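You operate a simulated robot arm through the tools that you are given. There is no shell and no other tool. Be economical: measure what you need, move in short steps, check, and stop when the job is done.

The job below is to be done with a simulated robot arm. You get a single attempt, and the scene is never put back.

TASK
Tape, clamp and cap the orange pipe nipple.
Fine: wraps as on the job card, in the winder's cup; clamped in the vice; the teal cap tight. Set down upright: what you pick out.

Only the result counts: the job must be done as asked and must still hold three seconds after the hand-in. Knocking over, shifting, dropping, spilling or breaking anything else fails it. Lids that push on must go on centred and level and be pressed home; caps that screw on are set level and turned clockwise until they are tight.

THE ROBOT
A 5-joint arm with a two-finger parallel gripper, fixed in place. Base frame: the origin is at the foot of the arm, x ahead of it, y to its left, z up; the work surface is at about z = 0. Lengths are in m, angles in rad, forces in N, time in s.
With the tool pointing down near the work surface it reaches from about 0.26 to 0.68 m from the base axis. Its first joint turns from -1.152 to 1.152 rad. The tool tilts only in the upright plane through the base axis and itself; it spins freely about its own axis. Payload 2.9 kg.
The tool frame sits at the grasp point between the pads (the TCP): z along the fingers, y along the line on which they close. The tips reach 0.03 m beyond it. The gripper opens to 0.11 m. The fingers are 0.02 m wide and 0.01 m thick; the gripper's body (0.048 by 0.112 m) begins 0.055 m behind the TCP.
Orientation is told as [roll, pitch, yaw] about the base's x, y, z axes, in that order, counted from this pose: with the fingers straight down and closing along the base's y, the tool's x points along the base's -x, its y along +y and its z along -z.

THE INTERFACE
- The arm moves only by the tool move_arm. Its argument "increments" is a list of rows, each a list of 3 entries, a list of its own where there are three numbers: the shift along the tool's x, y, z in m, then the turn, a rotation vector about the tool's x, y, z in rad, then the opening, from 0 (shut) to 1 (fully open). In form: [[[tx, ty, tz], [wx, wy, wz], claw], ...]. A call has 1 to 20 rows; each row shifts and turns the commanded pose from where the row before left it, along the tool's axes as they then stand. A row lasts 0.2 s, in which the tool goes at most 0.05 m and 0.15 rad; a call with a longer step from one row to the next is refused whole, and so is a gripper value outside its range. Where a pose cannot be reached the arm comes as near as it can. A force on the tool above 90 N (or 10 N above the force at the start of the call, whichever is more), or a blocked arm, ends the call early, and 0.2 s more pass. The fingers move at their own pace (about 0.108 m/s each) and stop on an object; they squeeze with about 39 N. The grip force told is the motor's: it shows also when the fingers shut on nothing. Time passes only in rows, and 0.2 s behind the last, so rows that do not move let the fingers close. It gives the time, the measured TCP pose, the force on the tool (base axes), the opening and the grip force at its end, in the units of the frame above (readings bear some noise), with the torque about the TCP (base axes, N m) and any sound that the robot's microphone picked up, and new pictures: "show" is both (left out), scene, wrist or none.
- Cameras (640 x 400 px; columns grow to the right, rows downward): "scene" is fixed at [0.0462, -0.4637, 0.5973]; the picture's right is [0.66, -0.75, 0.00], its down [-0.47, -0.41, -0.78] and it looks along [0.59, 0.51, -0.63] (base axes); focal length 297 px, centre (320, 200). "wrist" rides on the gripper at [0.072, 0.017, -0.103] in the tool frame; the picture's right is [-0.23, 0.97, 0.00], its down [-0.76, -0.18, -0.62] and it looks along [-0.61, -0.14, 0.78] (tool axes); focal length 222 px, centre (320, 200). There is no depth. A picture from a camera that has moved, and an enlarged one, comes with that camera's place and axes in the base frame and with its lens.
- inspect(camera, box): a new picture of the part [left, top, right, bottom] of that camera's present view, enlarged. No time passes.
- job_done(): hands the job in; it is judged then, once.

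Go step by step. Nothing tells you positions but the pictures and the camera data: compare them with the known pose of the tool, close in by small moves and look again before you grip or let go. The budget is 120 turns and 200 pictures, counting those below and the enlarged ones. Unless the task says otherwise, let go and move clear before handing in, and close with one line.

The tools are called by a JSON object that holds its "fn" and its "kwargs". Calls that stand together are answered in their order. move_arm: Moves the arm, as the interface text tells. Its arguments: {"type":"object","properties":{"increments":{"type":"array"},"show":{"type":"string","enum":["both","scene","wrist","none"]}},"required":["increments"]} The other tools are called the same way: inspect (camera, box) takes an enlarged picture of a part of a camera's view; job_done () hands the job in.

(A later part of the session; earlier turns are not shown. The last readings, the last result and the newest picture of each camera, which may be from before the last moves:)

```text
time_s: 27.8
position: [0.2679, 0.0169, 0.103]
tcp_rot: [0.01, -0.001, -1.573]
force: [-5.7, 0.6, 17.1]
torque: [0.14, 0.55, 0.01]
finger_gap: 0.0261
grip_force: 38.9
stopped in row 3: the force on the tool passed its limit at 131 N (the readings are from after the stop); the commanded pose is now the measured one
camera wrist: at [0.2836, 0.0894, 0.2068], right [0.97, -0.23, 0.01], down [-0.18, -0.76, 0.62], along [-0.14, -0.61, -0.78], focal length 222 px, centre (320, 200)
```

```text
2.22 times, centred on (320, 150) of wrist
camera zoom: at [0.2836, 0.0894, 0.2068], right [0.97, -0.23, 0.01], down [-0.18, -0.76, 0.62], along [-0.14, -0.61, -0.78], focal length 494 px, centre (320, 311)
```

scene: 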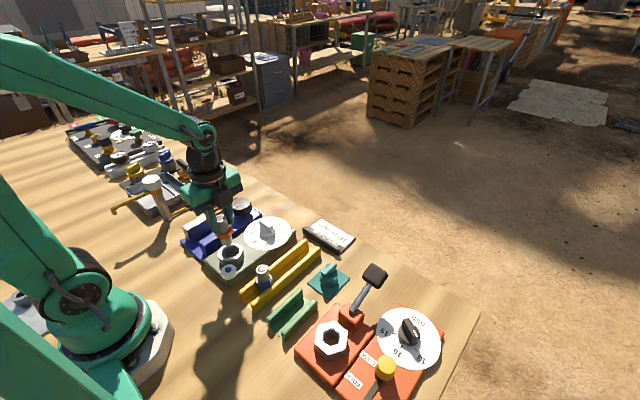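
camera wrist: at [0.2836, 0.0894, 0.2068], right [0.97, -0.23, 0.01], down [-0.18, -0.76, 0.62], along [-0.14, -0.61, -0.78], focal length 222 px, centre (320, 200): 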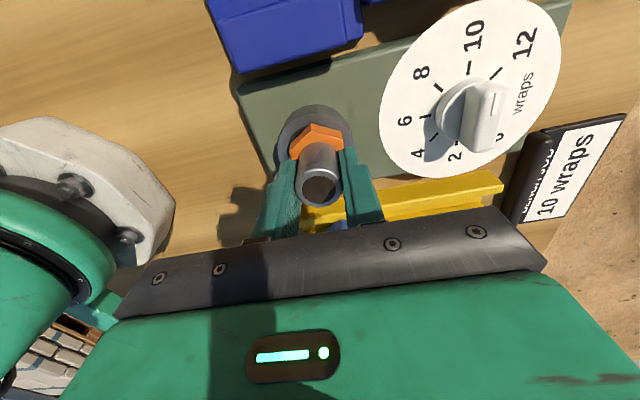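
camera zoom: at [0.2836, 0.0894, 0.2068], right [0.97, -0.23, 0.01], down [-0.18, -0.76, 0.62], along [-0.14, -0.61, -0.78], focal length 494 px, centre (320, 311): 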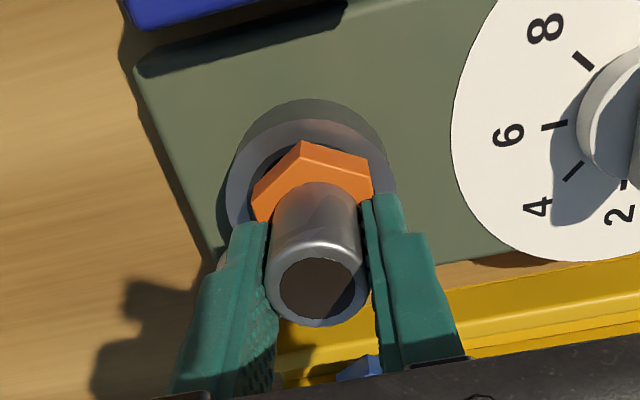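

Contact came early at TCP z = 0.103, so the stub is probably on the rim. I'll raise a little and look closely.

{"fn": "move_arm", "kwargs": {"increments": [[[0, 0, -0.008], [0, 0, 0], 0], [[0, 0, 0], [0, 0, 0], 0]], "show": "none"}}

{"fn": "inspect", "kwargs": {"camera": "scene", "box": [217, 225, 257, 275]}}

{"fn": "inspect", "kwargs": {"camera": "wrist", "box": [280, 90, 360, 210]}}

```text
time_s: 28.4
position: [0.2688, 0.0171, 0.1117]
tcp_rot: [0.007, 0.001, -1.573]
force: [-0.4, -1.6, -2.3]
torque: [-0.11, -0.02, 0.01]
finger_gap: 0.0262
grip_force: 39.3
```

```text
8.00 times, centred on (237, 250) of scene
camera zoom: at [0.0462, -0.4637, 0.5973], right [0.66, -0.75, 0.0], down [-0.47, -0.41, -0.78], along [0.59, 0.51, -0.63], focal length 2375 px, centre (984, -200)
```

zoom: 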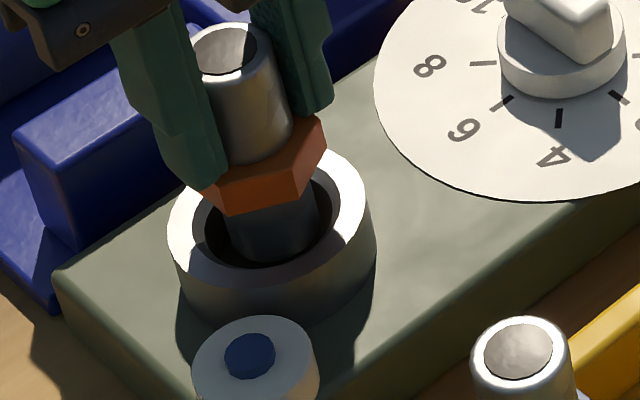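

```text
3.33 times, centred on (320, 150) of wrist
camera zoom: at [0.2834, 0.0895, 0.2145], right [0.97, -0.23, 0.01], down [-0.18, -0.76, 0.62], along [-0.14, -0.61, -0.78], focal length 740 px, centre (320, 367)
```

zoom: 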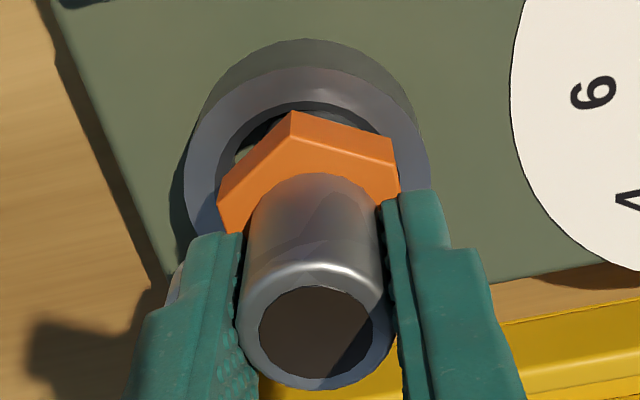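

The stub is 0.02 long, so at TCP 0.103 it was 12 mm inside the cup, standing on the cup floor. It looks centred, so I'll lower gently back to contact.

{"fn": "move_arm", "kwargs": {"increments": [[[0, -0.001, 0.004], [0, 0, 0], 0], [[0, 0, 0.003], [0, 0, 0], 0], [[0, 0, 0.001], [0, 0, 0], 0], [[0, 0, 0], [0, 0, 0], 0]], "show": "none"}}

{"fn": "inspect", "kwargs": {"camera": "scene", "box": [217, 225, 257, 275]}}

```text
time_s: 29.4
position: [0.2678, 0.0167, 0.1032]
tcp_rot: [0.011, 0.002, -1.57]
force: [-7.3, 5.1, 27.9]
torque: [0.46, 0.78, 0.01]
finger_gap: 0.0259
grip_force: 38.7
```

```text
8.00 times, centred on (237, 250) of scene
camera zoom: at [0.0461, -0.4637, 0.5973], right [0.66, -0.75, 0.0], down [-0.47, -0.41, -0.78], along [0.59, 0.51, -0.63], focal length 2375 px, centre (984, -200)
```

zoom: 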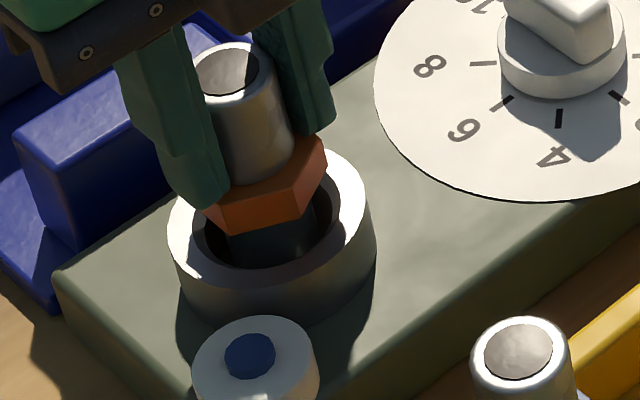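

{"fn": "move_arm", "kwargs": {"increments": [[[0, 0, -0.0005], [0, 0, 0], 0.2], [[0, 0, 0], [0, 0, 0], 0.25], [[0, 0, 0], [0, 0, 0], 0.35], [[0, 0, 0], [0, 0, 0], 0.45], [[0, 0, -0.02], [0, 0, 0], 0.45], [[0, 0, -0.03], [0, 0, 0], 0.45], [[0, 0, -0.03], [0, 0, 0], 0.45]], "show": "wrist"}}

{"fn": "inspect", "kwargs": {"camera": "scene", "box": [197, 215, 277, 285]}}

{"fn": "inspect", "kwargs": {"camera": "wrist", "box": [240, 50, 400, 210]}}

```text
time_s: 31.0
position: [0.2679, 0.0181, 0.1833]
tcp_rot: [0.008, 0.0, -1.571]
force: [0.5, 0.7, -0.6]
torque: [0.02, 0.01, -0.07]
finger_gap: 0.0492
grip_force: 0.1
camera wrist: at [0.2833, 0.0914, 0.2878], right [0.97, -0.23, 0.01], down [-0.18, -0.76, 0.62], along [-0.14, -0.61, -0.78], focal length 222 px, centre (320, 200)
```

wrist: 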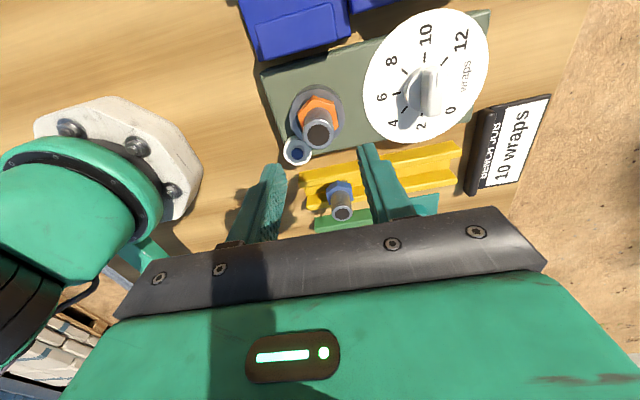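

```text
5.71 times, centred on (237, 250) of scene
camera zoom: at [0.0462, -0.4637, 0.5973], right [0.66, -0.75, 0.0], down [-0.47, -0.41, -0.78], along [0.59, 0.51, -0.63], focal length 1697 px, centre (794, -86)
```

zoom: 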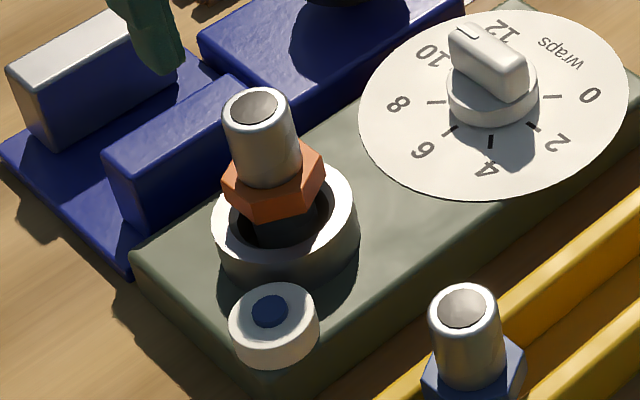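

```text
2.50 times, centred on (320, 130) of wrist
camera zoom: at [0.2833, 0.0914, 0.2878], right [0.97, -0.23, 0.01], down [-0.18, -0.76, 0.62], along [-0.14, -0.61, -0.78], focal length 555 px, centre (320, 375)
```

zoom: 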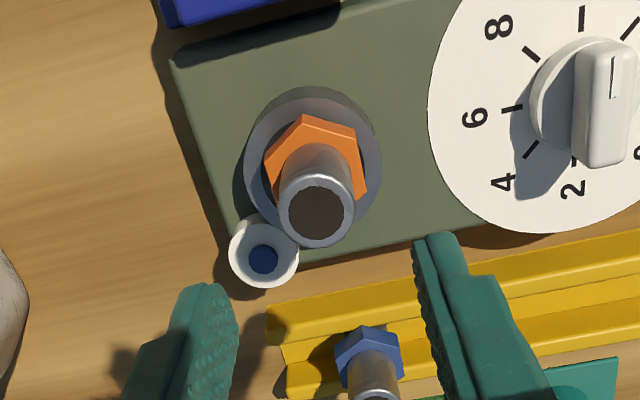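

The nipple stands in the cup. Next is the start button near (0.232, -0.023); I'll look at it more closely.

{"fn": "inspect", "kwargs": {"camera": "scene", "box": [222, 260, 242, 276]}}

{"fn": "inspect", "kwargs": {"camera": "wrist", "box": [275, 130, 325, 170]}}

```text
16.00 times, centred on (232, 268) of scene
camera zoom: at [0.0462, -0.4637, 0.5973], right [0.66, -0.75, 0.0], down [-0.47, -0.41, -0.78], along [0.59, 0.51, -0.63], focal length 4751 px, centre (1728, -888)
```

zoom: 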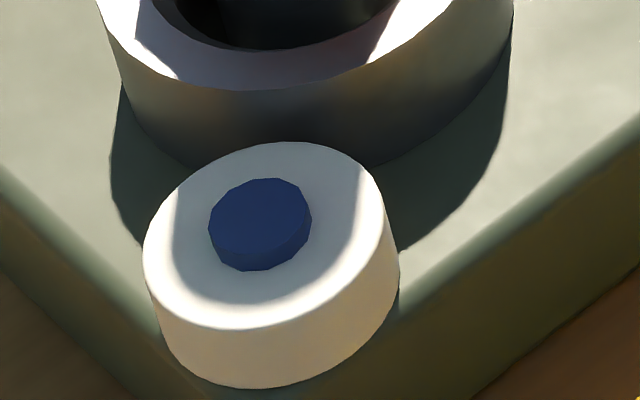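

```text
10.00 times, centred on (300, 150) of wrist
camera zoom: at [0.2833, 0.0914, 0.2878], right [0.97, -0.23, 0.01], down [-0.18, -0.76, 0.62], along [-0.14, -0.61, -0.78], focal length 2221 px, centre (520, 700)
```

zoom: 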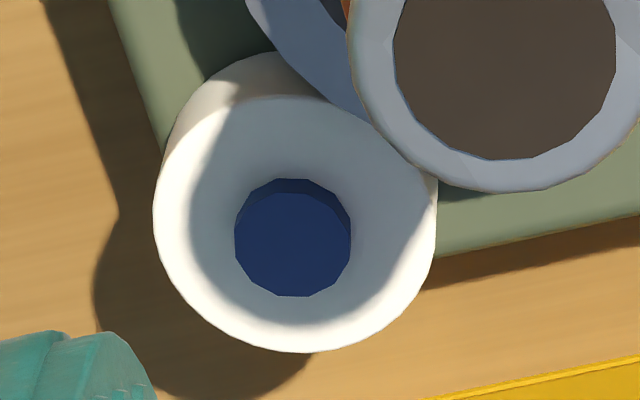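

It looks like a blue button on a white base (or a tape spool). I'll press it gently with one fingertip, using the opened gripper to reach past the minimum radius.

{"fn": "move_arm", "kwargs": {"increments": [[[-0.02, 0.005, 0.0], [0, 0, 0], 0.73], [[-0.021, 0.004, 0.02], [0, 0, 0], 0.73], [[0, 0, 0.04], [0, 0, 0], 0.73], [[0, 0, 0.025], [0, 0, 0], 0.73], [[0, 0, 0], [0, 0, 0], 0.73]], "show": "wrist"}}

{"fn": "inspect", "kwargs": {"camera": "scene", "box": [197, 215, 277, 285]}}

```text
time_s: 32.2
position: [0.2767, -0.0247, 0.098]
tcp_rot: [0.009, 0.001, -1.573]
force: [0.0, 0.3, 0.1]
torque: [0.0, 0.01, -0.04]
finger_gap: 0.0803
grip_force: 0.0
camera wrist: at [0.2924, 0.0494, 0.2005], right [0.97, -0.23, 0.01], down [-0.18, -0.76, 0.62], along [-0.14, -0.61, -0.78], focal length 222 px, centre (320, 200)
```

wrist: 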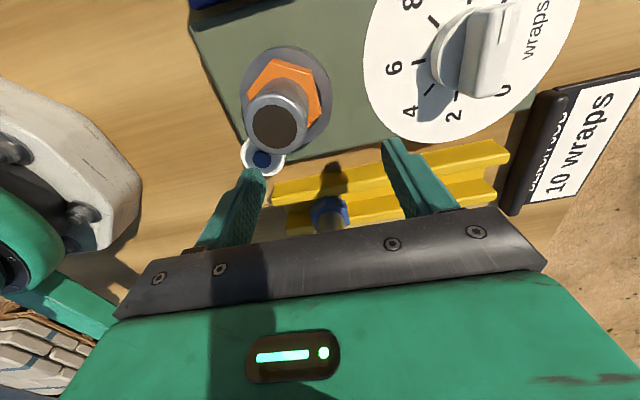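

```text
5.71 times, centred on (237, 250) of scene
camera zoom: at [0.0462, -0.4637, 0.5973], right [0.66, -0.75, 0.0], down [-0.47, -0.41, -0.78], along [0.59, 0.51, -0.63], focal length 1697 px, centre (794, -86)
```

zoom: 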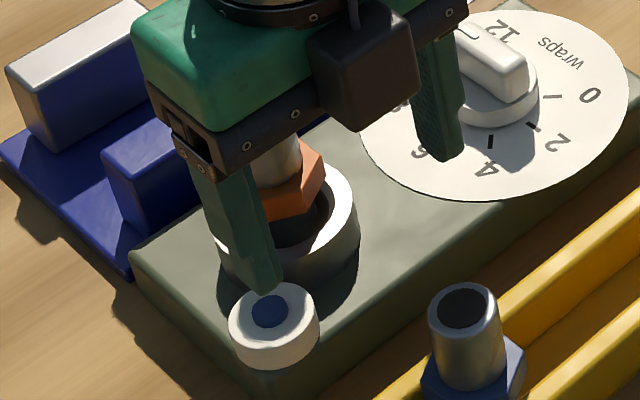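

{"fn": "move_arm", "kwargs": {"increments": [[[0.001, 0.002, 0.012], [0, 0, 0], 0.73], [[0, 0, 0.008], [0, 0, 0], 0.73], [[0, 0, 0.003], [0, 0, 0], 0.73], [[0, 0, 0.002], [0, 0, 0], 0.73]], "show": "wrist"}}

{"fn": "inspect", "kwargs": {"camera": "scene", "box": [197, 215, 277, 285]}}

```text
time_s: 33.2
position: [0.2794, -0.024, 0.0751]
tcp_rot: [0.012, -0.003, -1.571]
force: [-4.6, -17.9, 43.8]
torque: [-0.47, 2.2, 0.8]
finger_gap: 0.0822
grip_force: 2.1
camera wrist: at [0.2947, 0.0494, 0.1783], right [0.97, -0.23, 0.01], down [-0.19, -0.76, 0.62], along [-0.13, -0.61, -0.78], focal length 222 px, centre (320, 200)
```

wrist: 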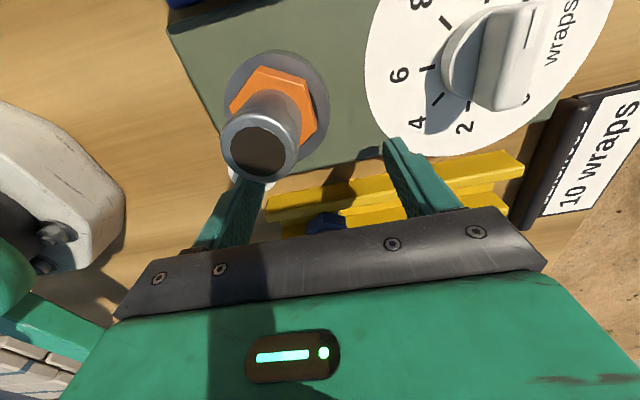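

```text
5.71 times, centred on (237, 250) of scene
camera zoom: at [0.0461, -0.4637, 0.5973], right [0.66, -0.75, 0.0], down [-0.47, -0.41, -0.78], along [0.59, 0.51, -0.63], focal length 1697 px, centre (794, -86)
```

zoom: 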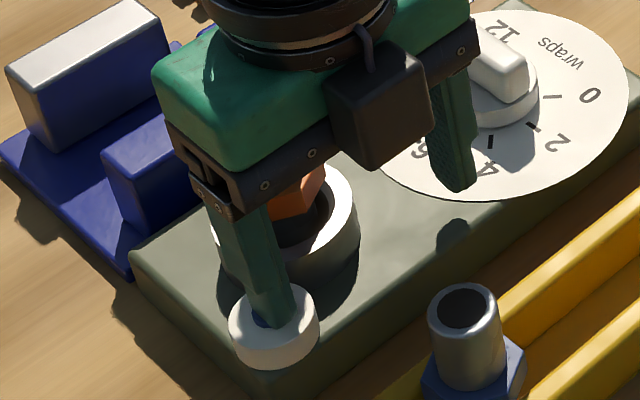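

44 N without movement or sound means this is a fixed tape spool, not a button. The dial itself must drive the winding. I'll lift off and check the nipple for tape.

{"fn": "move_arm", "kwargs": {"increments": [[[0, 0, -0.02], [0, 0, 0], 0.73], [[-0.005, 0, -0.045], [0, 0, 0], 0.73], [[0, 0, -0.045], [0, 0, 0], 0.73], [[0, 0, 0], [0, 0, 0], 0.73]], "show": "wrist"}}

{"fn": "inspect", "kwargs": {"camera": "scene", "box": [217, 225, 257, 275]}}

{"fn": "inspect", "kwargs": {"camera": "wrist", "box": [250, 10, 480, 160]}}

```text
time_s: 34.2
position: [0.2785, -0.0266, 0.1823]
tcp_rot: [0.009, -0.002, -1.574]
force: [-1.1, 0.6, -0.3]
torque: [0.02, 0.03, -0.02]
finger_gap: 0.0803
grip_force: 0.0
camera wrist: at [0.2939, 0.0459, 0.2859], right [0.97, -0.23, 0.01], down [-0.18, -0.76, 0.62], along [-0.14, -0.61, -0.78], focal length 222 px, centre (320, 200)
```

wrist: 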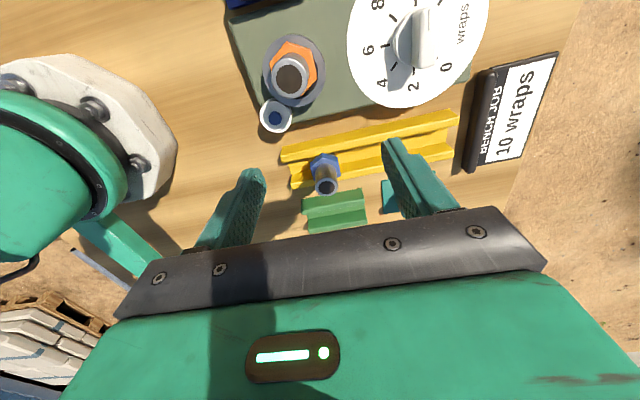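

```text
8.00 times, centred on (237, 250) of scene
camera zoom: at [0.0462, -0.4637, 0.5973], right [0.66, -0.75, 0.0], down [-0.47, -0.41, -0.78], along [0.59, 0.51, -0.63], focal length 2375 px, centre (984, -200)
```

zoom: 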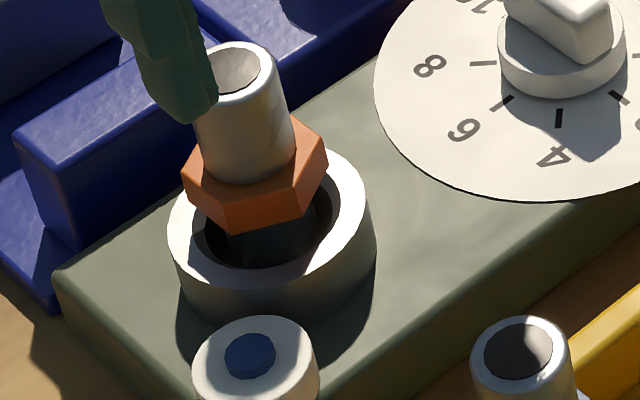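

```text
2.67 times, centred on (365, 85) of wrist
camera zoom: at [0.2939, 0.0459, 0.2859], right [0.97, -0.23, 0.01], down [-0.18, -0.76, 0.62], along [-0.14, -0.61, -0.78], focal length 592 px, centre (200, 507)
```

zoom: 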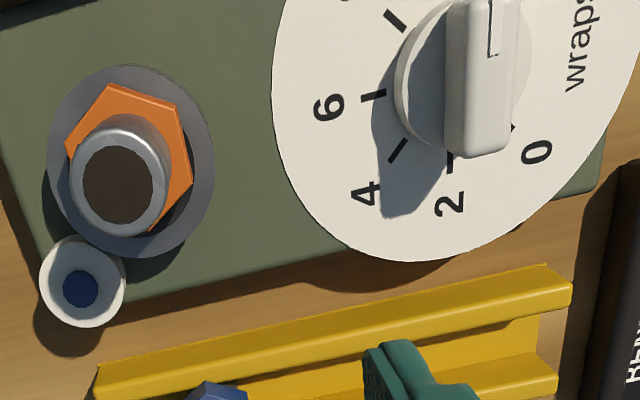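

{"fn": "inspect", "kwargs": {"camera": "scene", "box": [235, 227, 260, 257]}}

{"fn": "inspect", "kwargs": {"camera": "scene", "box": [250, 257, 280, 293]}}

```text
13.33 times, centred on (248, 242) of scene
camera zoom: at [0.0462, -0.4637, 0.5973], right [0.66, -0.75, 0.0], down [-0.47, -0.41, -0.78], along [0.59, 0.51, -0.63], focal length 3959 px, centre (1287, -360)
```

zoom: 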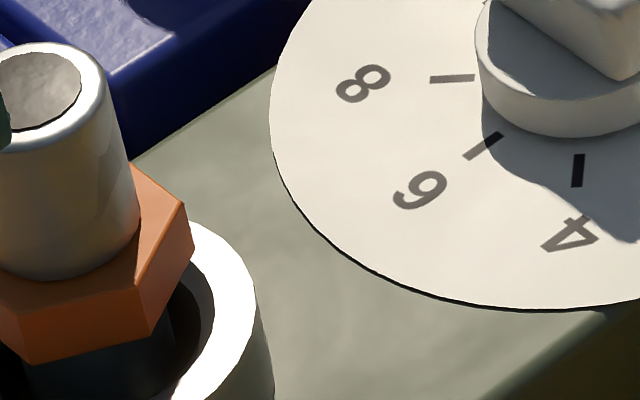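

```text
11.11 times, centred on (265, 275) of scene
camera zoom: at [0.0462, -0.4637, 0.5973], right [0.66, -0.75, 0.0], down [-0.47, -0.41, -0.78], along [0.59, 0.51, -0.63], focal length 3299 px, centre (931, -633)
```

zoom: 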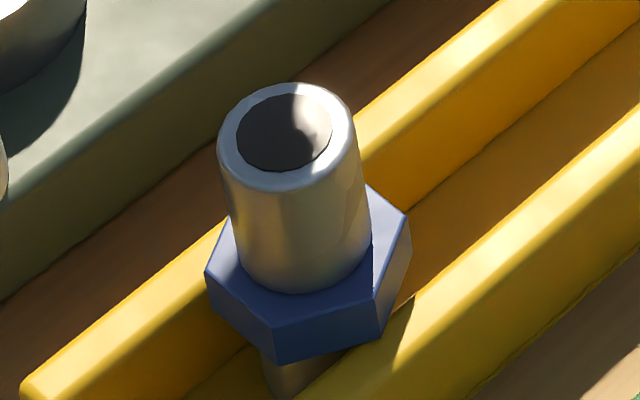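

No tape is visible. I'll pick the nipple back out and look at its stub; if it is bare I'll zero the dial and wind with the nipple seated.

{"fn": "move_arm", "kwargs": {"increments": [[[0.021, -0.005, 0], [0, 0, 0], 0.5], [[0.022, -0.006, 0.0], [0, 0, 0], 0.5], [[0, 0, 0.037], [0, 0, 0], 0.5], [[0, 0, 0], [0, 0, 0], 0.5]], "show": "wrist"}}

{"fn": "inspect", "kwargs": {"camera": "wrist", "box": [240, 60, 400, 240]}}

```text
time_s: 35.2
position: [0.2652, 0.016, 0.1449]
tcp_rot: [0.009, -0.001, -1.572]
force: [-0.2, 0.4, -0.2]
torque: [0.0, 0.03, -0.03]
finger_gap: 0.0549
grip_force: 0.0
camera wrist: at [0.2817, 0.0881, 0.2489], right [0.97, -0.23, 0.01], down [-0.18, -0.76, 0.62], along [-0.14, -0.61, -0.78], focal length 222 px, centre (320, 200)
```

wrist: 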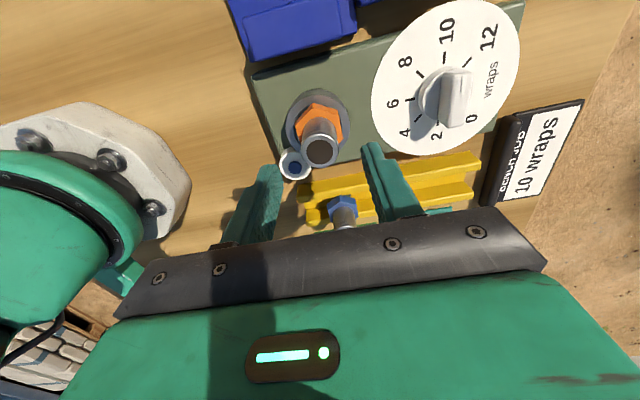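

```text
2.22 times, centred on (320, 150) of wrist
camera zoom: at [0.2817, 0.0881, 0.2489], right [0.97, -0.23, 0.01], down [-0.18, -0.76, 0.62], along [-0.14, -0.61, -0.78], focal length 494 px, centre (320, 311)
```

zoom: 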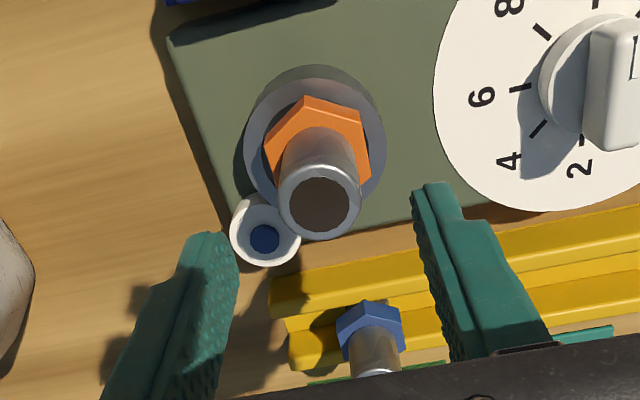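

{"fn": "move_arm", "kwargs": {"increments": [[[-0.001, -0.0005, 0.02], [0, 0, 0], 0.5], [[0, 0, 0.021], [0, 0, 0], 0.5], [[0, 0, 0], [0, 0, 0], 0.35], [[0, 0, 0], [0, 0, 0], 0.2], [[0, 0, 0], [0, 0, 0], 0], [[0, 0, 0], [0, 0, 0], 0]], "show": "none"}}

{"fn": "move_arm", "kwargs": {"increments": [[[0, 0, -0.015], [0, 0, 0], 0], [[0, 0, -0.03], [0, 0, 0], 0], [[0, 0, -0.03], [0, 0, 0], 0], [[0, 0, 0], [0, 0, 0], 0]], "show": "none"}}

{"fn": "inspect", "kwargs": {"camera": "scene", "box": [195, 190, 255, 260]}}

```text
time_s: 36.6
position: [0.2665, 0.0139, 0.105]
tcp_rot: [0.008, 0.001, -1.573]
force: [-0.7, 0.1, -0.5]
torque: [-0.03, 0.09, 0.02]
finger_gap: 0.0261
grip_force: 39.4
```

```text
time_s: 37.6
position: [0.2656, 0.0122, 0.1785]
tcp_rot: [0.007, 0.0, -1.571]
force: [-0.2, 0.9, -1.1]
torque: [-0.01, 0.06, 0.03]
finger_gap: 0.0261
grip_force: 38.8
```

```text
5.71 times, centred on (225, 225) of scene
camera zoom: at [0.0462, -0.4637, 0.5973], right [0.66, -0.75, 0.0], down [-0.47, -0.41, -0.78], along [0.59, 0.51, -0.63], focal length 1697 px, centre (863, 57)
```

zoom: 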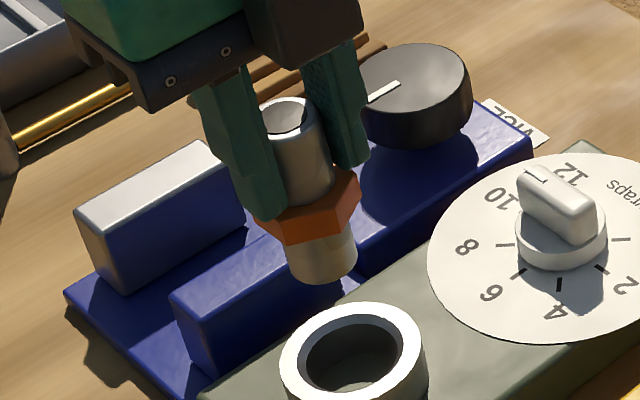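

{"fn": "inspect", "kwargs": {"camera": "scene", "box": [214, 203, 242, 247]}}

{"fn": "inspect", "kwargs": {"camera": "wrist", "box": [270, 80, 370, 210]}}

```text
9.09 times, centred on (228, 225) of scene
camera zoom: at [0.0462, -0.4637, 0.5973], right [0.66, -0.75, 0.0], down [-0.47, -0.41, -0.78], along [0.59, 0.51, -0.63], focal length 2699 px, centre (1156, -27)
```

zoom: 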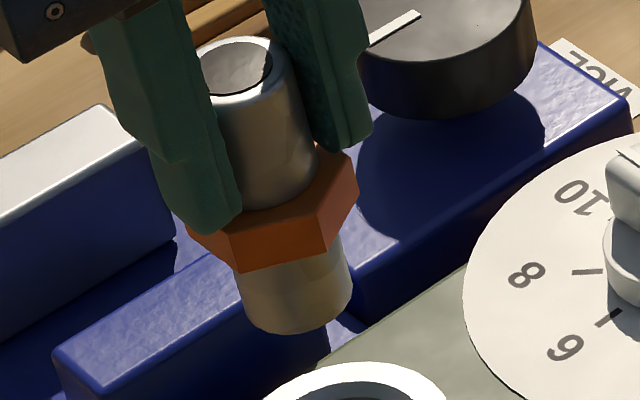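

```text
3.08 times, centred on (320, 145) of wrist
camera zoom: at [0.2809, 0.0851, 0.283], right [0.97, -0.23, 0.01], down [-0.18, -0.76, 0.62], along [-0.14, -0.61, -0.78], focal length 684 px, centre (320, 369)
```

zoom: 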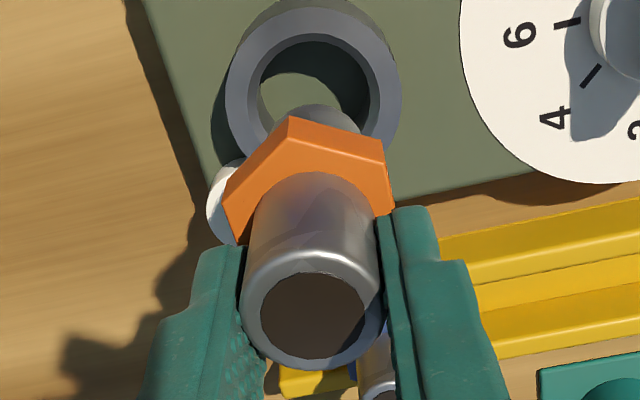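

The stub is bare, so the tape goes on only when the dial is turned with the nipple seated. I'll stand the nipple temporarily upright on the vice floor, zero the dial, then come back.

{"fn": "move_arm", "kwargs": {"increments": [[[0.04, 0.001, 0], [0, 0, 0], 0], [[0.04, 0.001, 0], [0, 0, 0], 0], [[0.038, 0, 0.0], [0, 0, 0], 0], [[0, 0, 0.02], [0, 0, 0], 0], [[0, 0, 0], [0, 0, 0], 0]], "show": "both"}}

{"fn": "inspect", "kwargs": {"camera": "wrist", "box": [220, 0, 460, 220]}}

{"fn": "inspect", "kwargs": {"camera": "scene", "box": [165, 180, 275, 270]}}

```text
time_s: 38.8
position: [0.2694, 0.1334, 0.1605]
tcp_rot: [0.006, 0.003, -1.573]
force: [-0.9, -0.7, -1.8]
torque: [-0.02, 0.04, -0.01]
finger_gap: 0.0262
grip_force: 39.1
camera wrist: at [0.2845, 0.2049, 0.2642], right [0.97, -0.23, 0.01], down [-0.18, -0.76, 0.62], along [-0.14, -0.6, -0.79], focal length 222 px, centre (320, 200)
```

scene: 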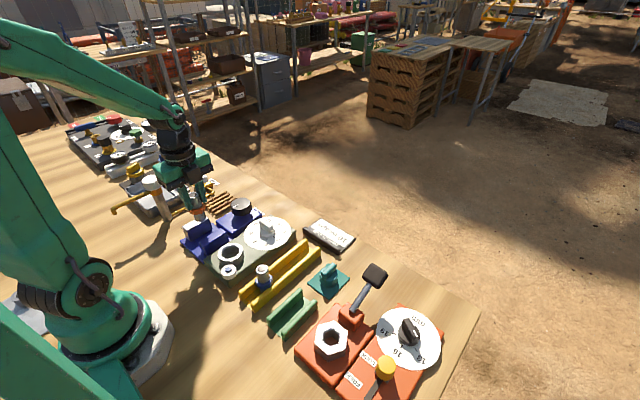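
wrist: 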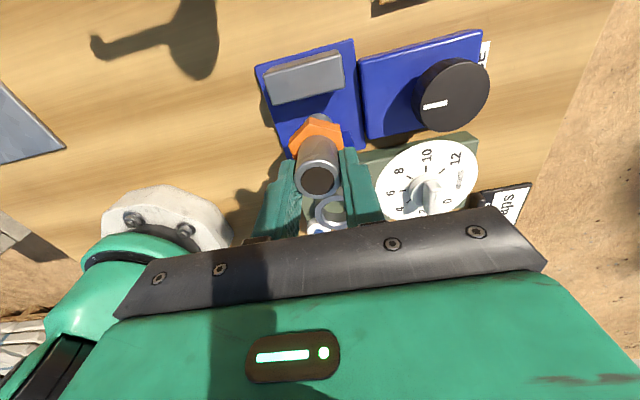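

```text
1.82 times, centred on (340, 110) of wrist
camera zoom: at [0.2845, 0.2049, 0.2642], right [0.97, -0.23, 0.01], down [-0.18, -0.76, 0.62], along [-0.14, -0.6, -0.79], focal length 404 px, centre (284, 364)
```

zoom: 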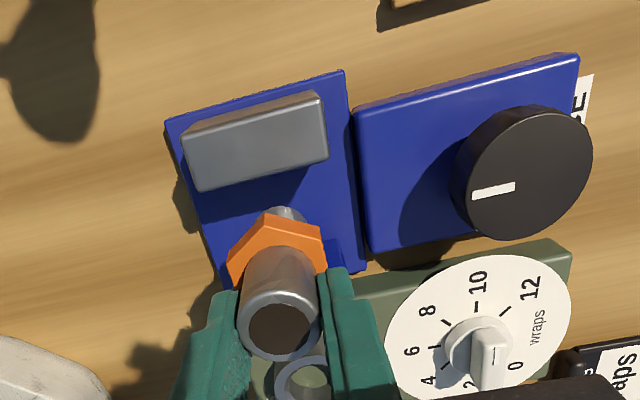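

```text
4.44 times, centred on (220, 225) of scene
camera zoom: at [0.0462, -0.4636, 0.5973], right [0.66, -0.75, 0.0], down [-0.47, -0.41, -0.78], along [0.59, 0.51, -0.63], focal length 1320 px, centre (764, 89)
```

zoom: 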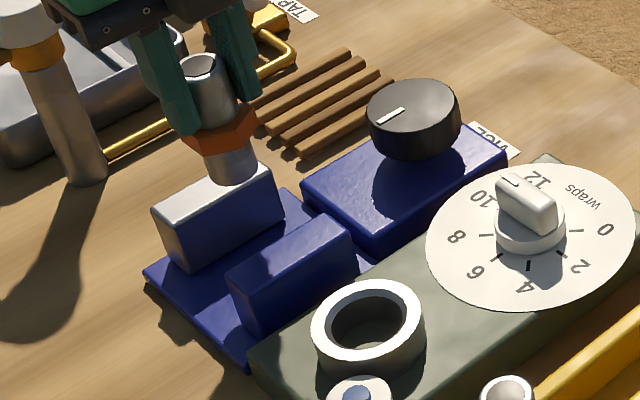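

{"fn": "move_arm", "kwargs": {"increments": [[[-0.001, -0.003, 0.025], [0, 0, 0], 0], [[0, 0, 0.025], [0, 0, 0], 0], [[0, 0, 0.007], [0, 0, 0], 0], [[0, 0, 0.005], [0, 0, 0], 0]], "show": "wrist"}}

{"fn": "inspect", "kwargs": {"camera": "scene", "box": [165, 180, 275, 270]}}

```text
time_s: 39.8
position: [0.2674, 0.1299, 0.0969]
tcp_rot: [0.007, 0.003, -1.572]
force: [0.1, -1.8, -1.4]
torque: [-0.11, -0.07, 0.0]
finger_gap: 0.0263
grip_force: 39.3
camera wrist: at [0.2821, 0.2029, 0.2019], right [0.97, -0.23, 0.01], down [-0.18, -0.76, 0.62], along [-0.14, -0.6, -0.79], focal length 222 px, centre (320, 200)
```

wrist: 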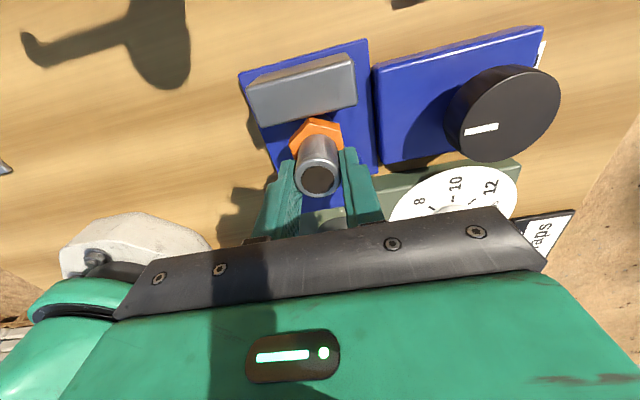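

```text
4.44 times, centred on (220, 225) of scene
camera zoom: at [0.0462, -0.4637, 0.5973], right [0.66, -0.75, 0.0], down [-0.47, -0.41, -0.78], along [0.59, 0.51, -0.63], focal length 1320 px, centre (764, 89)
```

zoom: 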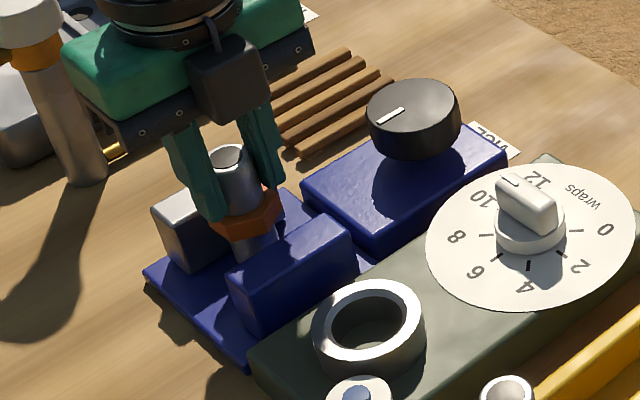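

{"fn": "move_arm", "kwargs": {"increments": [[[0, 0, 0.002], [0, 0, 0], 0], [[0, 0, 0.002], [0, 0, 0], 0], [[0, 0, 0.002], [0, 0, 0], 0], [[0, 0, 0.002], [0, 0, 0], 0]], "show": "none"}}

```text
time_s: 40.8
position: [0.2654, 0.1306, 0.0908]
tcp_rot: [0.007, 0.005, -1.571]
force: [0.3, 0.4, -2.3]
torque: [-0.02, -0.03, 0.01]
finger_gap: 0.0261
grip_force: 38.7
```

{"fn": "move_arm", "kwargs": {"increments": [[[0, 0, 0.0015], [0, 0, 0], 0], [[0, 0, 0.0015], [0, 0, 0], 0], [[0, 0, 0.0015], [0, 0, 0], 0]], "show": "none"}}

{"fn": "inspect", "kwargs": {"camera": "scene", "box": [180, 200, 250, 260]}}

```text
time_s: 41.6
position: [0.2664, 0.1311, 0.0861]
tcp_rot: [0.009, 0.003, -1.571]
force: [-6.2, -0.9, 28.8]
torque: [0.27, 0.76, 0.02]
finger_gap: 0.0263
grip_force: 39.0
```

```text
6.67 times, centred on (215, 230) of scene
camera zoom: at [0.0461, -0.4637, 0.5973], right [0.66, -0.75, 0.0], down [-0.47, -0.41, -0.78], along [0.59, 0.51, -0.63], focal length 1979 px, centre (1020, 0)
```

zoom: 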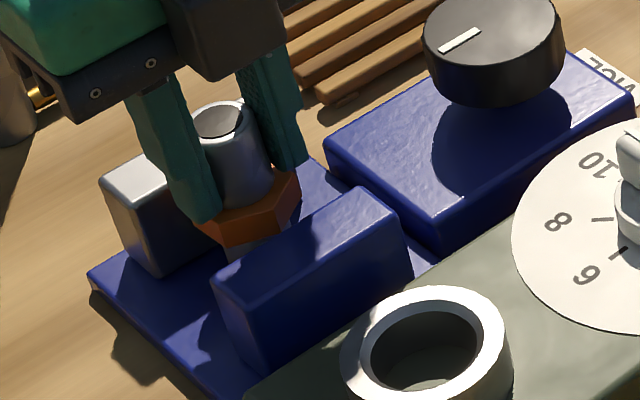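

It is standing on the vice floor at TCP z ≈ 0.0865. I'll release and go to the dial.

{"fn": "move_arm", "kwargs": {"increments": [[[0, 0, -0.0005], [0, 0, 0], 0.2], [[0, 0, 0], [0, 0, 0], 0.27], [[0, 0, 0], [0, 0, 0], 0.38], [[0, 0, 0], [0, 0, 0], 0.5], [[0, 0, -0.03], [0, 0, 0], 0.5], [[0, 0, -0.045], [0, 0, 0], 0.5], [[-0.02, 0.02, 0], [0, 0, 0], 0.5], [[-0.035, 0.033, 0], [0, 0, 0], 0.5], [[-0.035, 0.033, 0], [0, 0, 0], 0.4], [[-0.025, 0.027, 0], [0, 0, 0], 0.4], [[0, 0, 0], [0, 0, 0], 0.4]], "show": "both"}}

{"fn": "inspect", "kwargs": {"camera": "scene", "box": [180, 200, 250, 260]}}

```text
time_s: 44.0
position: [0.3811, 0.0132, 0.1619]
tcp_rot: [0.007, 0.0, -1.571]
force: [0.4, -0.3, 0.4]
torque: [-0.01, -0.03, -0.02]
finger_gap: 0.0442
grip_force: 0.1
camera wrist: at [0.3971, 0.0861, 0.2669], right [0.97, -0.23, 0.01], down [-0.18, -0.76, 0.62], along [-0.14, -0.61, -0.78], focal length 222 px, centre (320, 200)
```

scene: 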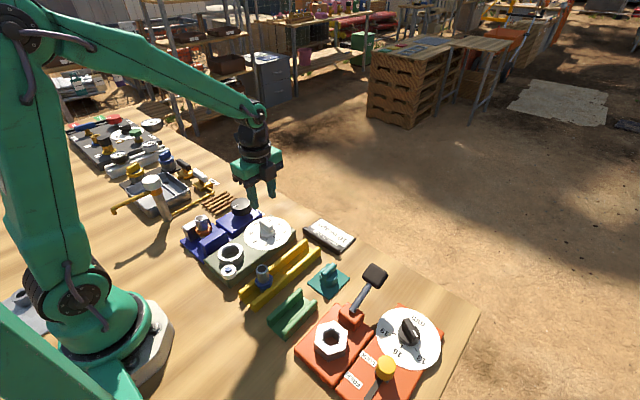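
wrist: 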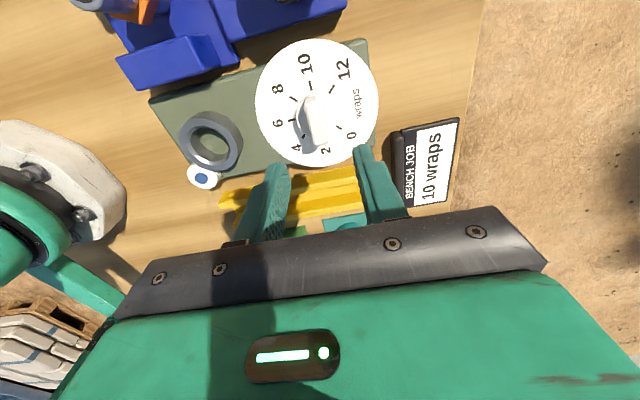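

```text
6.67 times, centred on (215, 230) of scene
camera zoom: at [0.0462, -0.4637, 0.5973], right [0.66, -0.75, 0.0], down [-0.47, -0.41, -0.78], along [0.59, 0.51, -0.63], focal length 1979 px, centre (1020, 0)
```

zoom: 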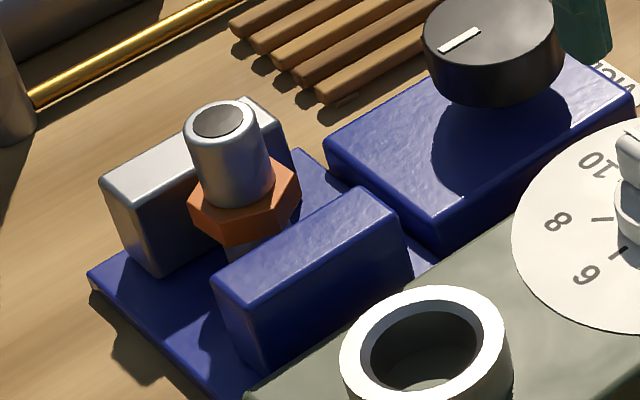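

{"fn": "move_arm", "kwargs": {"increments": [[[0.0012, -0.0008, 0.04], [0, 0, 0], 0.4], [[0, 0, 0.039], [0, 0, 0], 0.4], [[0, 0, 0], [0, 0, 0], 0], [[0, 0, 0], [0, 0, 0], 0], [[0, 0, 0], [0, 0, 0], 0], [[0, 0, 0], [0, 0, -0.1455], 0], [[0, 0, 0], [0, 0, -0.1455], 0], [[0, 0, 0], [0, 0, -0.1455], 0], [[0, 0, 0], [0, 0, -0.1455], 0], [[0, 0, 0], [0, 0, -0.1455], 0], [[0, 0, 0], [0, 0, -0.1455], 0], [[0, 0, 0], [0, 0, -0.1455], 0], [[0, 0, 0], [0, 0, -0.1455], 0], [[0, 0, 0], [0, 0, -0.1455], 0], [[0, 0, 0], [0, 0, -0.1455], 0], [[0, 0, 0], [0, 0, -0.1455], 0], [[0, 0, 0], [0, 0, -0.1455], 0], [[0, 0, 0], [0, 0, -0.1455], 0], [[0, 0, 0], [0, 0, -0.1455], 0]], "show": "none"}}

{"fn": "move_arm", "kwargs": {"increments": [[[0, 0, 0], [0, 0, -0.1455], 0], [[0, 0, 0], [0, 0, -0.1455], 0], [[0, 0, 0], [0, 0, -0.1455], 0], [[0, 0, 0], [0, 0, -0.1455], 0], [[0, 0, 0], [0, 0, -0.1455], 0], [[0, 0, 0], [0, 0, -0.1455], 0], [[0, 0, 0], [0, 0, -0.1455], 0], [[0, 0, 0], [0, 0, -0.1455], 0], [[0, 0, 0], [0, 0, -0.1455], 0], [[0, 0, 0], [0, 0, -0.1455], 0], [[0, 0, 0], [0, 0, -0.1455], 0], [[0, 0, 0], [0, 0, -0.1455], 0], [[0, 0, 0], [0, 0, -0.1455], 0], [[0, 0, 0], [0, 0, 0], 0]], "show": "wrist"}}

```text
time_s: 48.0
position: [0.3772, 0.0141, 0.0831]
tcp_rot: [-0.003, -0.008, 0.46]
force: [-3.0, -58.3, 23.1]
torque: [-1.37, 0.39, -0.14]
finger_gap: 0.0159
grip_force: 44.6
```

```text
time_s: 51.0
position: [0.3779, 0.0162, 0.0831]
tcp_rot: [-0.008, 0.004, 2.36]
force: [1.3, -31.8, 29.9]
torque: [-1.09, 0.25, -0.19]
finger_gap: 0.0157
grip_force: 45.1
camera wrist: at [0.4158, -0.0461, 0.1872], right [-0.85, -0.53, -0.01], down [-0.42, 0.66, 0.62], along [-0.32, 0.53, -0.78], focal length 222 px, centre (320, 200)
```

wrist: 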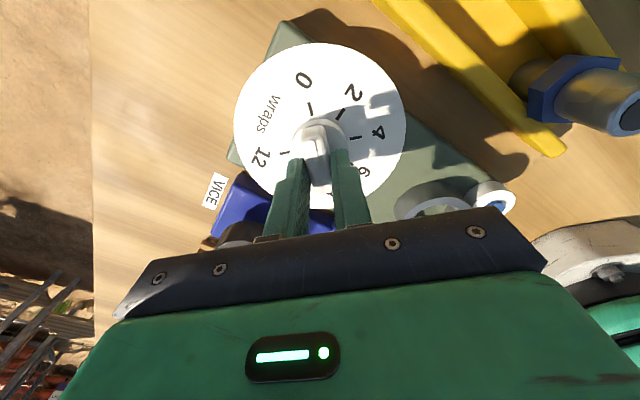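

{"fn": "move_arm", "kwargs": {"increments": [[[0, 0, 0], [0, 0, 0], 0.3], [[0, 0, 0], [0, 0, 0], 0.4], [[0, 0, -0.04], [0, 0, 0], 0.4], [[0, 0, -0.04], [0, 0, 0], 0.4], [[0, 0, 0], [0, 0, 0.1455], 0.4], [[0, 0, 0], [0, 0, 0.1455], 0.4], [[0, 0, 0], [0, 0, 0.1455], 0.4], [[0, 0, 0], [0, 0, 0.1455], 0.4], [[0, 0, 0], [0, 0, 0.1455], 0.4], [[0, 0, 0], [0, 0, 0.1455], 0.4], [[0, 0, 0], [0, 0, 0.1455], 0.4], [[0, 0, 0], [0, 0, 0.1455], 0.4], [[0, 0, 0], [0, 0, 0.1455], 0.4], [[0, 0, 0], [0, 0, 0.1455], 0.4], [[0, 0, 0], [0, 0, 0.1455], 0.4], [[0, 0, 0], [0, 0, 0.1455], 0.4], [[0, 0, 0], [0, 0, 0.1455], 0.4], [[0, 0, 0], [0, 0, 0.1455], 0.4]], "show": "none"}}

{"fn": "inspect", "kwargs": {"camera": "scene", "box": [240, 190, 320, 260]}}

{"fn": "move_arm", "kwargs": {"increments": [[[0, 0, 0], [0, 0, 0.1455], 0.5], [[0, 0, 0], [0, 0, 0.1455], 0.5], [[0, 0, 0], [0, 0, 0.1455], 0.5], [[0, 0, 0], [0, 0, 0.1455], 0.5], [[0, 0, 0], [0, 0, 0.1455], 0.5], [[0, 0, 0], [0, 0, 0.1455], 0.5], [[0, 0, 0], [0, 0, 0.1455], 0.5], [[0, 0, 0], [0, 0, 0.1455], 0.5], [[0, 0, 0], [0, 0, 0.1455], 0.5], [[0, 0, 0], [0, 0, 0.1455], 0.5], [[0, 0, 0], [0, 0, 0.1455], 0.5], [[0, 0, 0], [0, 0, 0.1455], 0.5], [[0, 0, 0], [0, 0, 0.1455], 0.5], [[0, 0, 0], [0, 0, 0], 0.5]], "show": "none"}}

```text
time_s: 54.8
position: [0.377, 0.0171, 0.1634]
tcp_rot: [-0.002, -0.008, 0.318]
force: [-0.1, -0.9, -1.3]
torque: [0.0, -0.03, 0.01]
finger_gap: 0.044
grip_force: 0.1
```

```text
5.71 times, centred on (280, 225) of scene
camera zoom: at [0.0462, -0.4637, 0.5973], right [0.66, -0.75, 0.0], down [-0.47, -0.41, -0.78], along [0.59, 0.51, -0.63], focal length 1697 px, centre (549, 57)
```

zoom: 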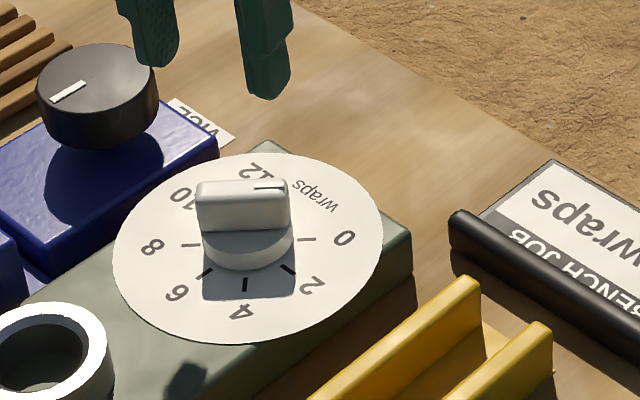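

```text
time_s: 57.8
position: [0.3767, 0.0159, 0.1623]
tcp_rot: [0.009, -0.001, -1.575]
force: [0.7, 0.1, -0.1]
torque: [0.03, 0.01, 0.0]
finger_gap: 0.0549
grip_force: 0.0
```

The dial is back at 0. Now I'll fetch the nipple from the vice.

{"fn": "move_arm", "kwargs": {"increments": [[[0.029, -0.027, 0], [0, 0, 0], 0.5], [[0.029, -0.028, 0], [0, 0, 0], 0.5], [[0.029, -0.028, 0], [0, 0, 0], 0.5], [[0.028, -0.028, 0], [0, 0, 0], 0.5], [[0, 0, 0.03], [0, 0, 0], 0.5], [[0, 0, 0], [0, 0, 0], 0.5]], "show": "wrist"}}

```text
time_s: 59.2
position: [0.2662, 0.1311, 0.1312]
tcp_rot: [0.006, 0.004, -1.573]
force: [0.5, -0.5, -0.9]
torque: [0.02, -0.03, 0.01]
finger_gap: 0.0551
grip_force: 0.0
camera wrist: at [0.2824, 0.2037, 0.2365], right [0.97, -0.23, 0.01], down [-0.18, -0.76, 0.62], along [-0.14, -0.6, -0.79], focal length 222 px, centre (320, 200)
```

wrist: 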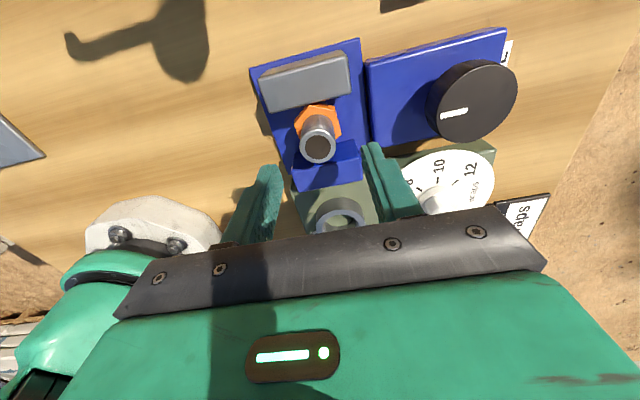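

{"fn": "move_arm", "kwargs": {"increments": [[[0, 0, 0.025], [0, 0, 0], 0.5], [[0, 0, 0.0195], [0, 0, 0], 0.5], [[0, 0, 0], [0, 0, 0], 0.35], [[0, 0, 0], [0, 0, 0], 0.2], [[0, 0, 0], [0, 0, 0], 0], [[0, 0, 0], [0, 0, 0], 0], [[0, 0, -0.015], [0, 0, 0], 0], [[0, 0, -0.03], [0, 0, 0], 0], [[0, 0, -0.03], [0, 0, 0], 0], [[-0.038, 0.0005, 0], [0, 0, 0], 0], [[-0.038, 0.0005, 0], [0, 0, 0], 0], [[-0.038, 0, 0], [0, 0, 0], 0], [[0, 0, 0.025], [0, 0, 0], 0], [[0, 0, 0], [0, 0, 0], 0]], "show": "wrist"}}

{"fn": "inspect", "kwargs": {"camera": "scene", "box": [195, 200, 275, 280]}}

{"fn": "inspect", "kwargs": {"camera": "wrist", "box": [240, 60, 400, 240]}}

```text
time_s: 62.2
position: [0.2684, 0.0179, 0.1351]
tcp_rot: [0.009, 0.001, -1.57]
force: [0.6, 0.0, -1.9]
torque: [-0.01, 0.0, -0.01]
finger_gap: 0.0262
grip_force: 39.1
camera wrist: at [0.2841, 0.0903, 0.2393], right [0.97, -0.23, 0.01], down [-0.18, -0.76, 0.62], along [-0.14, -0.61, -0.78], focal length 222 px, centre (320, 200)
```

wrist: 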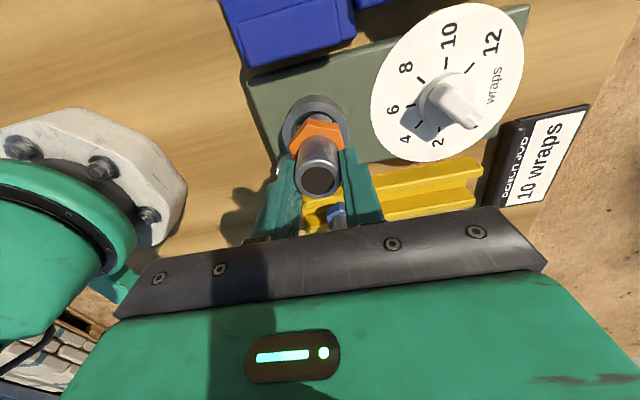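

```text
5.00 times, centred on (235, 240) of scene
camera zoom: at [0.0462, -0.4637, 0.5973], right [0.66, -0.75, 0.0], down [-0.47, -0.41, -0.78], along [0.59, 0.51, -0.63], focal length 1485 px, centre (745, 0)
```

zoom: 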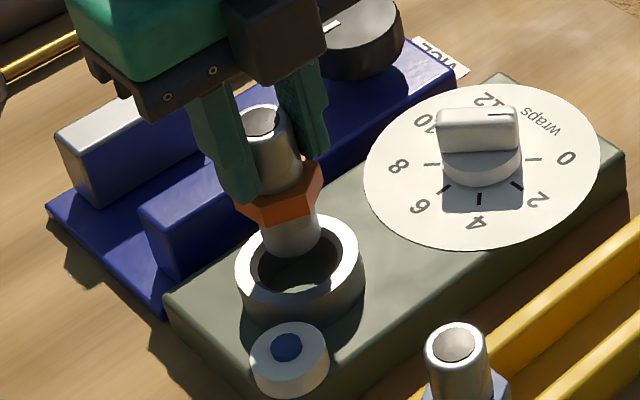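

```text
2.22 times, centred on (320, 150) of wrist
camera zoom: at [0.2841, 0.0903, 0.2393], right [0.97, -0.23, 0.01], down [-0.18, -0.76, 0.62], along [-0.14, -0.61, -0.78], focal length 494 px, centre (320, 311)
```

zoom: 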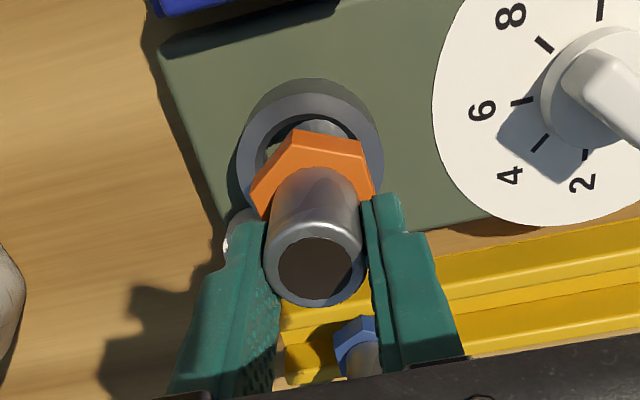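

{"fn": "move_arm", "kwargs": {"increments": [[[0.0, 0.0, 0.015], [0, 0, 0], 0], [[0, 0, 0.012], [0, 0, 0], 0], [[0, 0, 0.002], [0, 0, 0], 0], [[0, 0, 0.002], [0, 0, 0], 0]], "show": "none"}}

{"fn": "inspect", "kwargs": {"camera": "scene", "box": [217, 225, 257, 275]}}

```text
time_s: 62.7
position: [0.2721, 0.0194, 0.1244]
tcp_rot: [0.017, 0.002, -1.571]
force: [-4.1, -2.2, 15.8]
torque: [0.18, 0.4, 0.09]
finger_gap: 0.0262
grip_force: 38.7
stopped in row 2: the force on the tool passed its limit at 139 N (the readings are from after the stop); the commanded pose is now the measured one
```

```text
8.00 times, centred on (237, 250) of scene
camera zoom: at [0.0462, -0.4637, 0.5973], right [0.66, -0.75, 0.0], down [-0.47, -0.41, -0.78], along [0.59, 0.51, -0.63], focal length 2375 px, centre (984, -200)
```

zoom: 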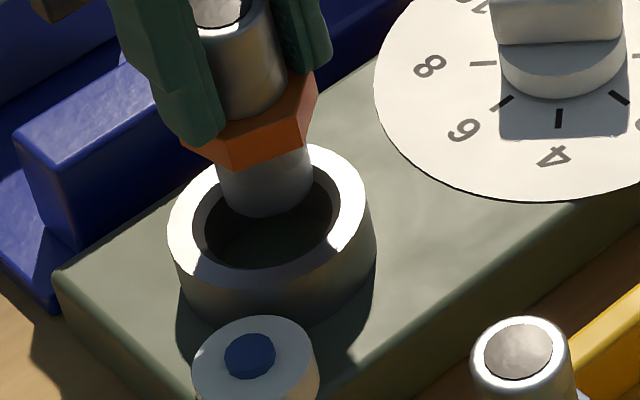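

It touched the rim on the +x/+y side. I'll lift, correct by a few millimetres and retry.

{"fn": "move_arm", "kwargs": {"increments": [[[0, 0, -0.01], [0, -0.013, 0], 0], [[-0.004, -0.007, 0], [0, 0, 0], 0], [[0, 0, 0], [0, 0, 0], 0]], "show": "none"}}

{"fn": "inspect", "kwargs": {"camera": "scene", "box": [217, 225, 257, 275]}}

{"fn": "inspect", "kwargs": {"camera": "wrist", "box": [270, 80, 370, 200]}}

```text
time_s: 63.5
position: [0.2654, 0.0145, 0.1346]
tcp_rot: [0.016, 0.002, -1.571]
force: [-0.7, -0.2, -2.1]
torque: [-0.04, -0.01, 0.0]
finger_gap: 0.0262
grip_force: 39.0
```

```text
8.00 times, centred on (237, 250) of scene
camera zoom: at [0.0462, -0.4637, 0.5973], right [0.66, -0.75, 0.0], down [-0.47, -0.41, -0.78], along [0.59, 0.51, -0.63], focal length 2375 px, centre (984, -200)
```

zoom: 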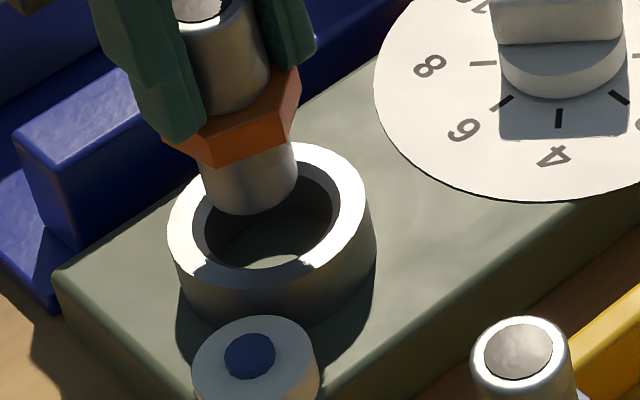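

```text
3.33 times, centred on (320, 140) of wrist
camera zoom: at [0.2792, 0.0868, 0.2389], right [0.97, -0.23, 0.01], down [-0.19, -0.76, 0.62], along [-0.13, -0.61, -0.78], focal length 740 px, centre (320, 400)
```

zoom: 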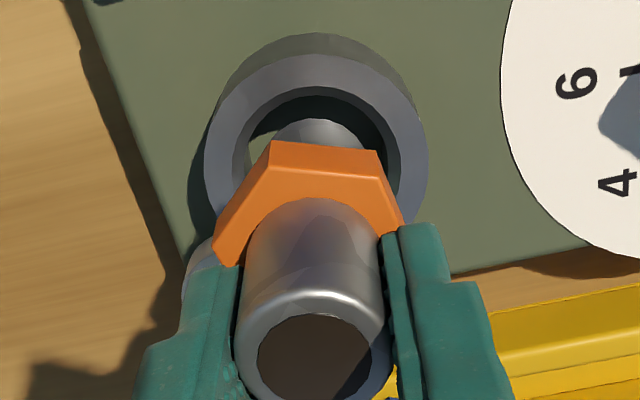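

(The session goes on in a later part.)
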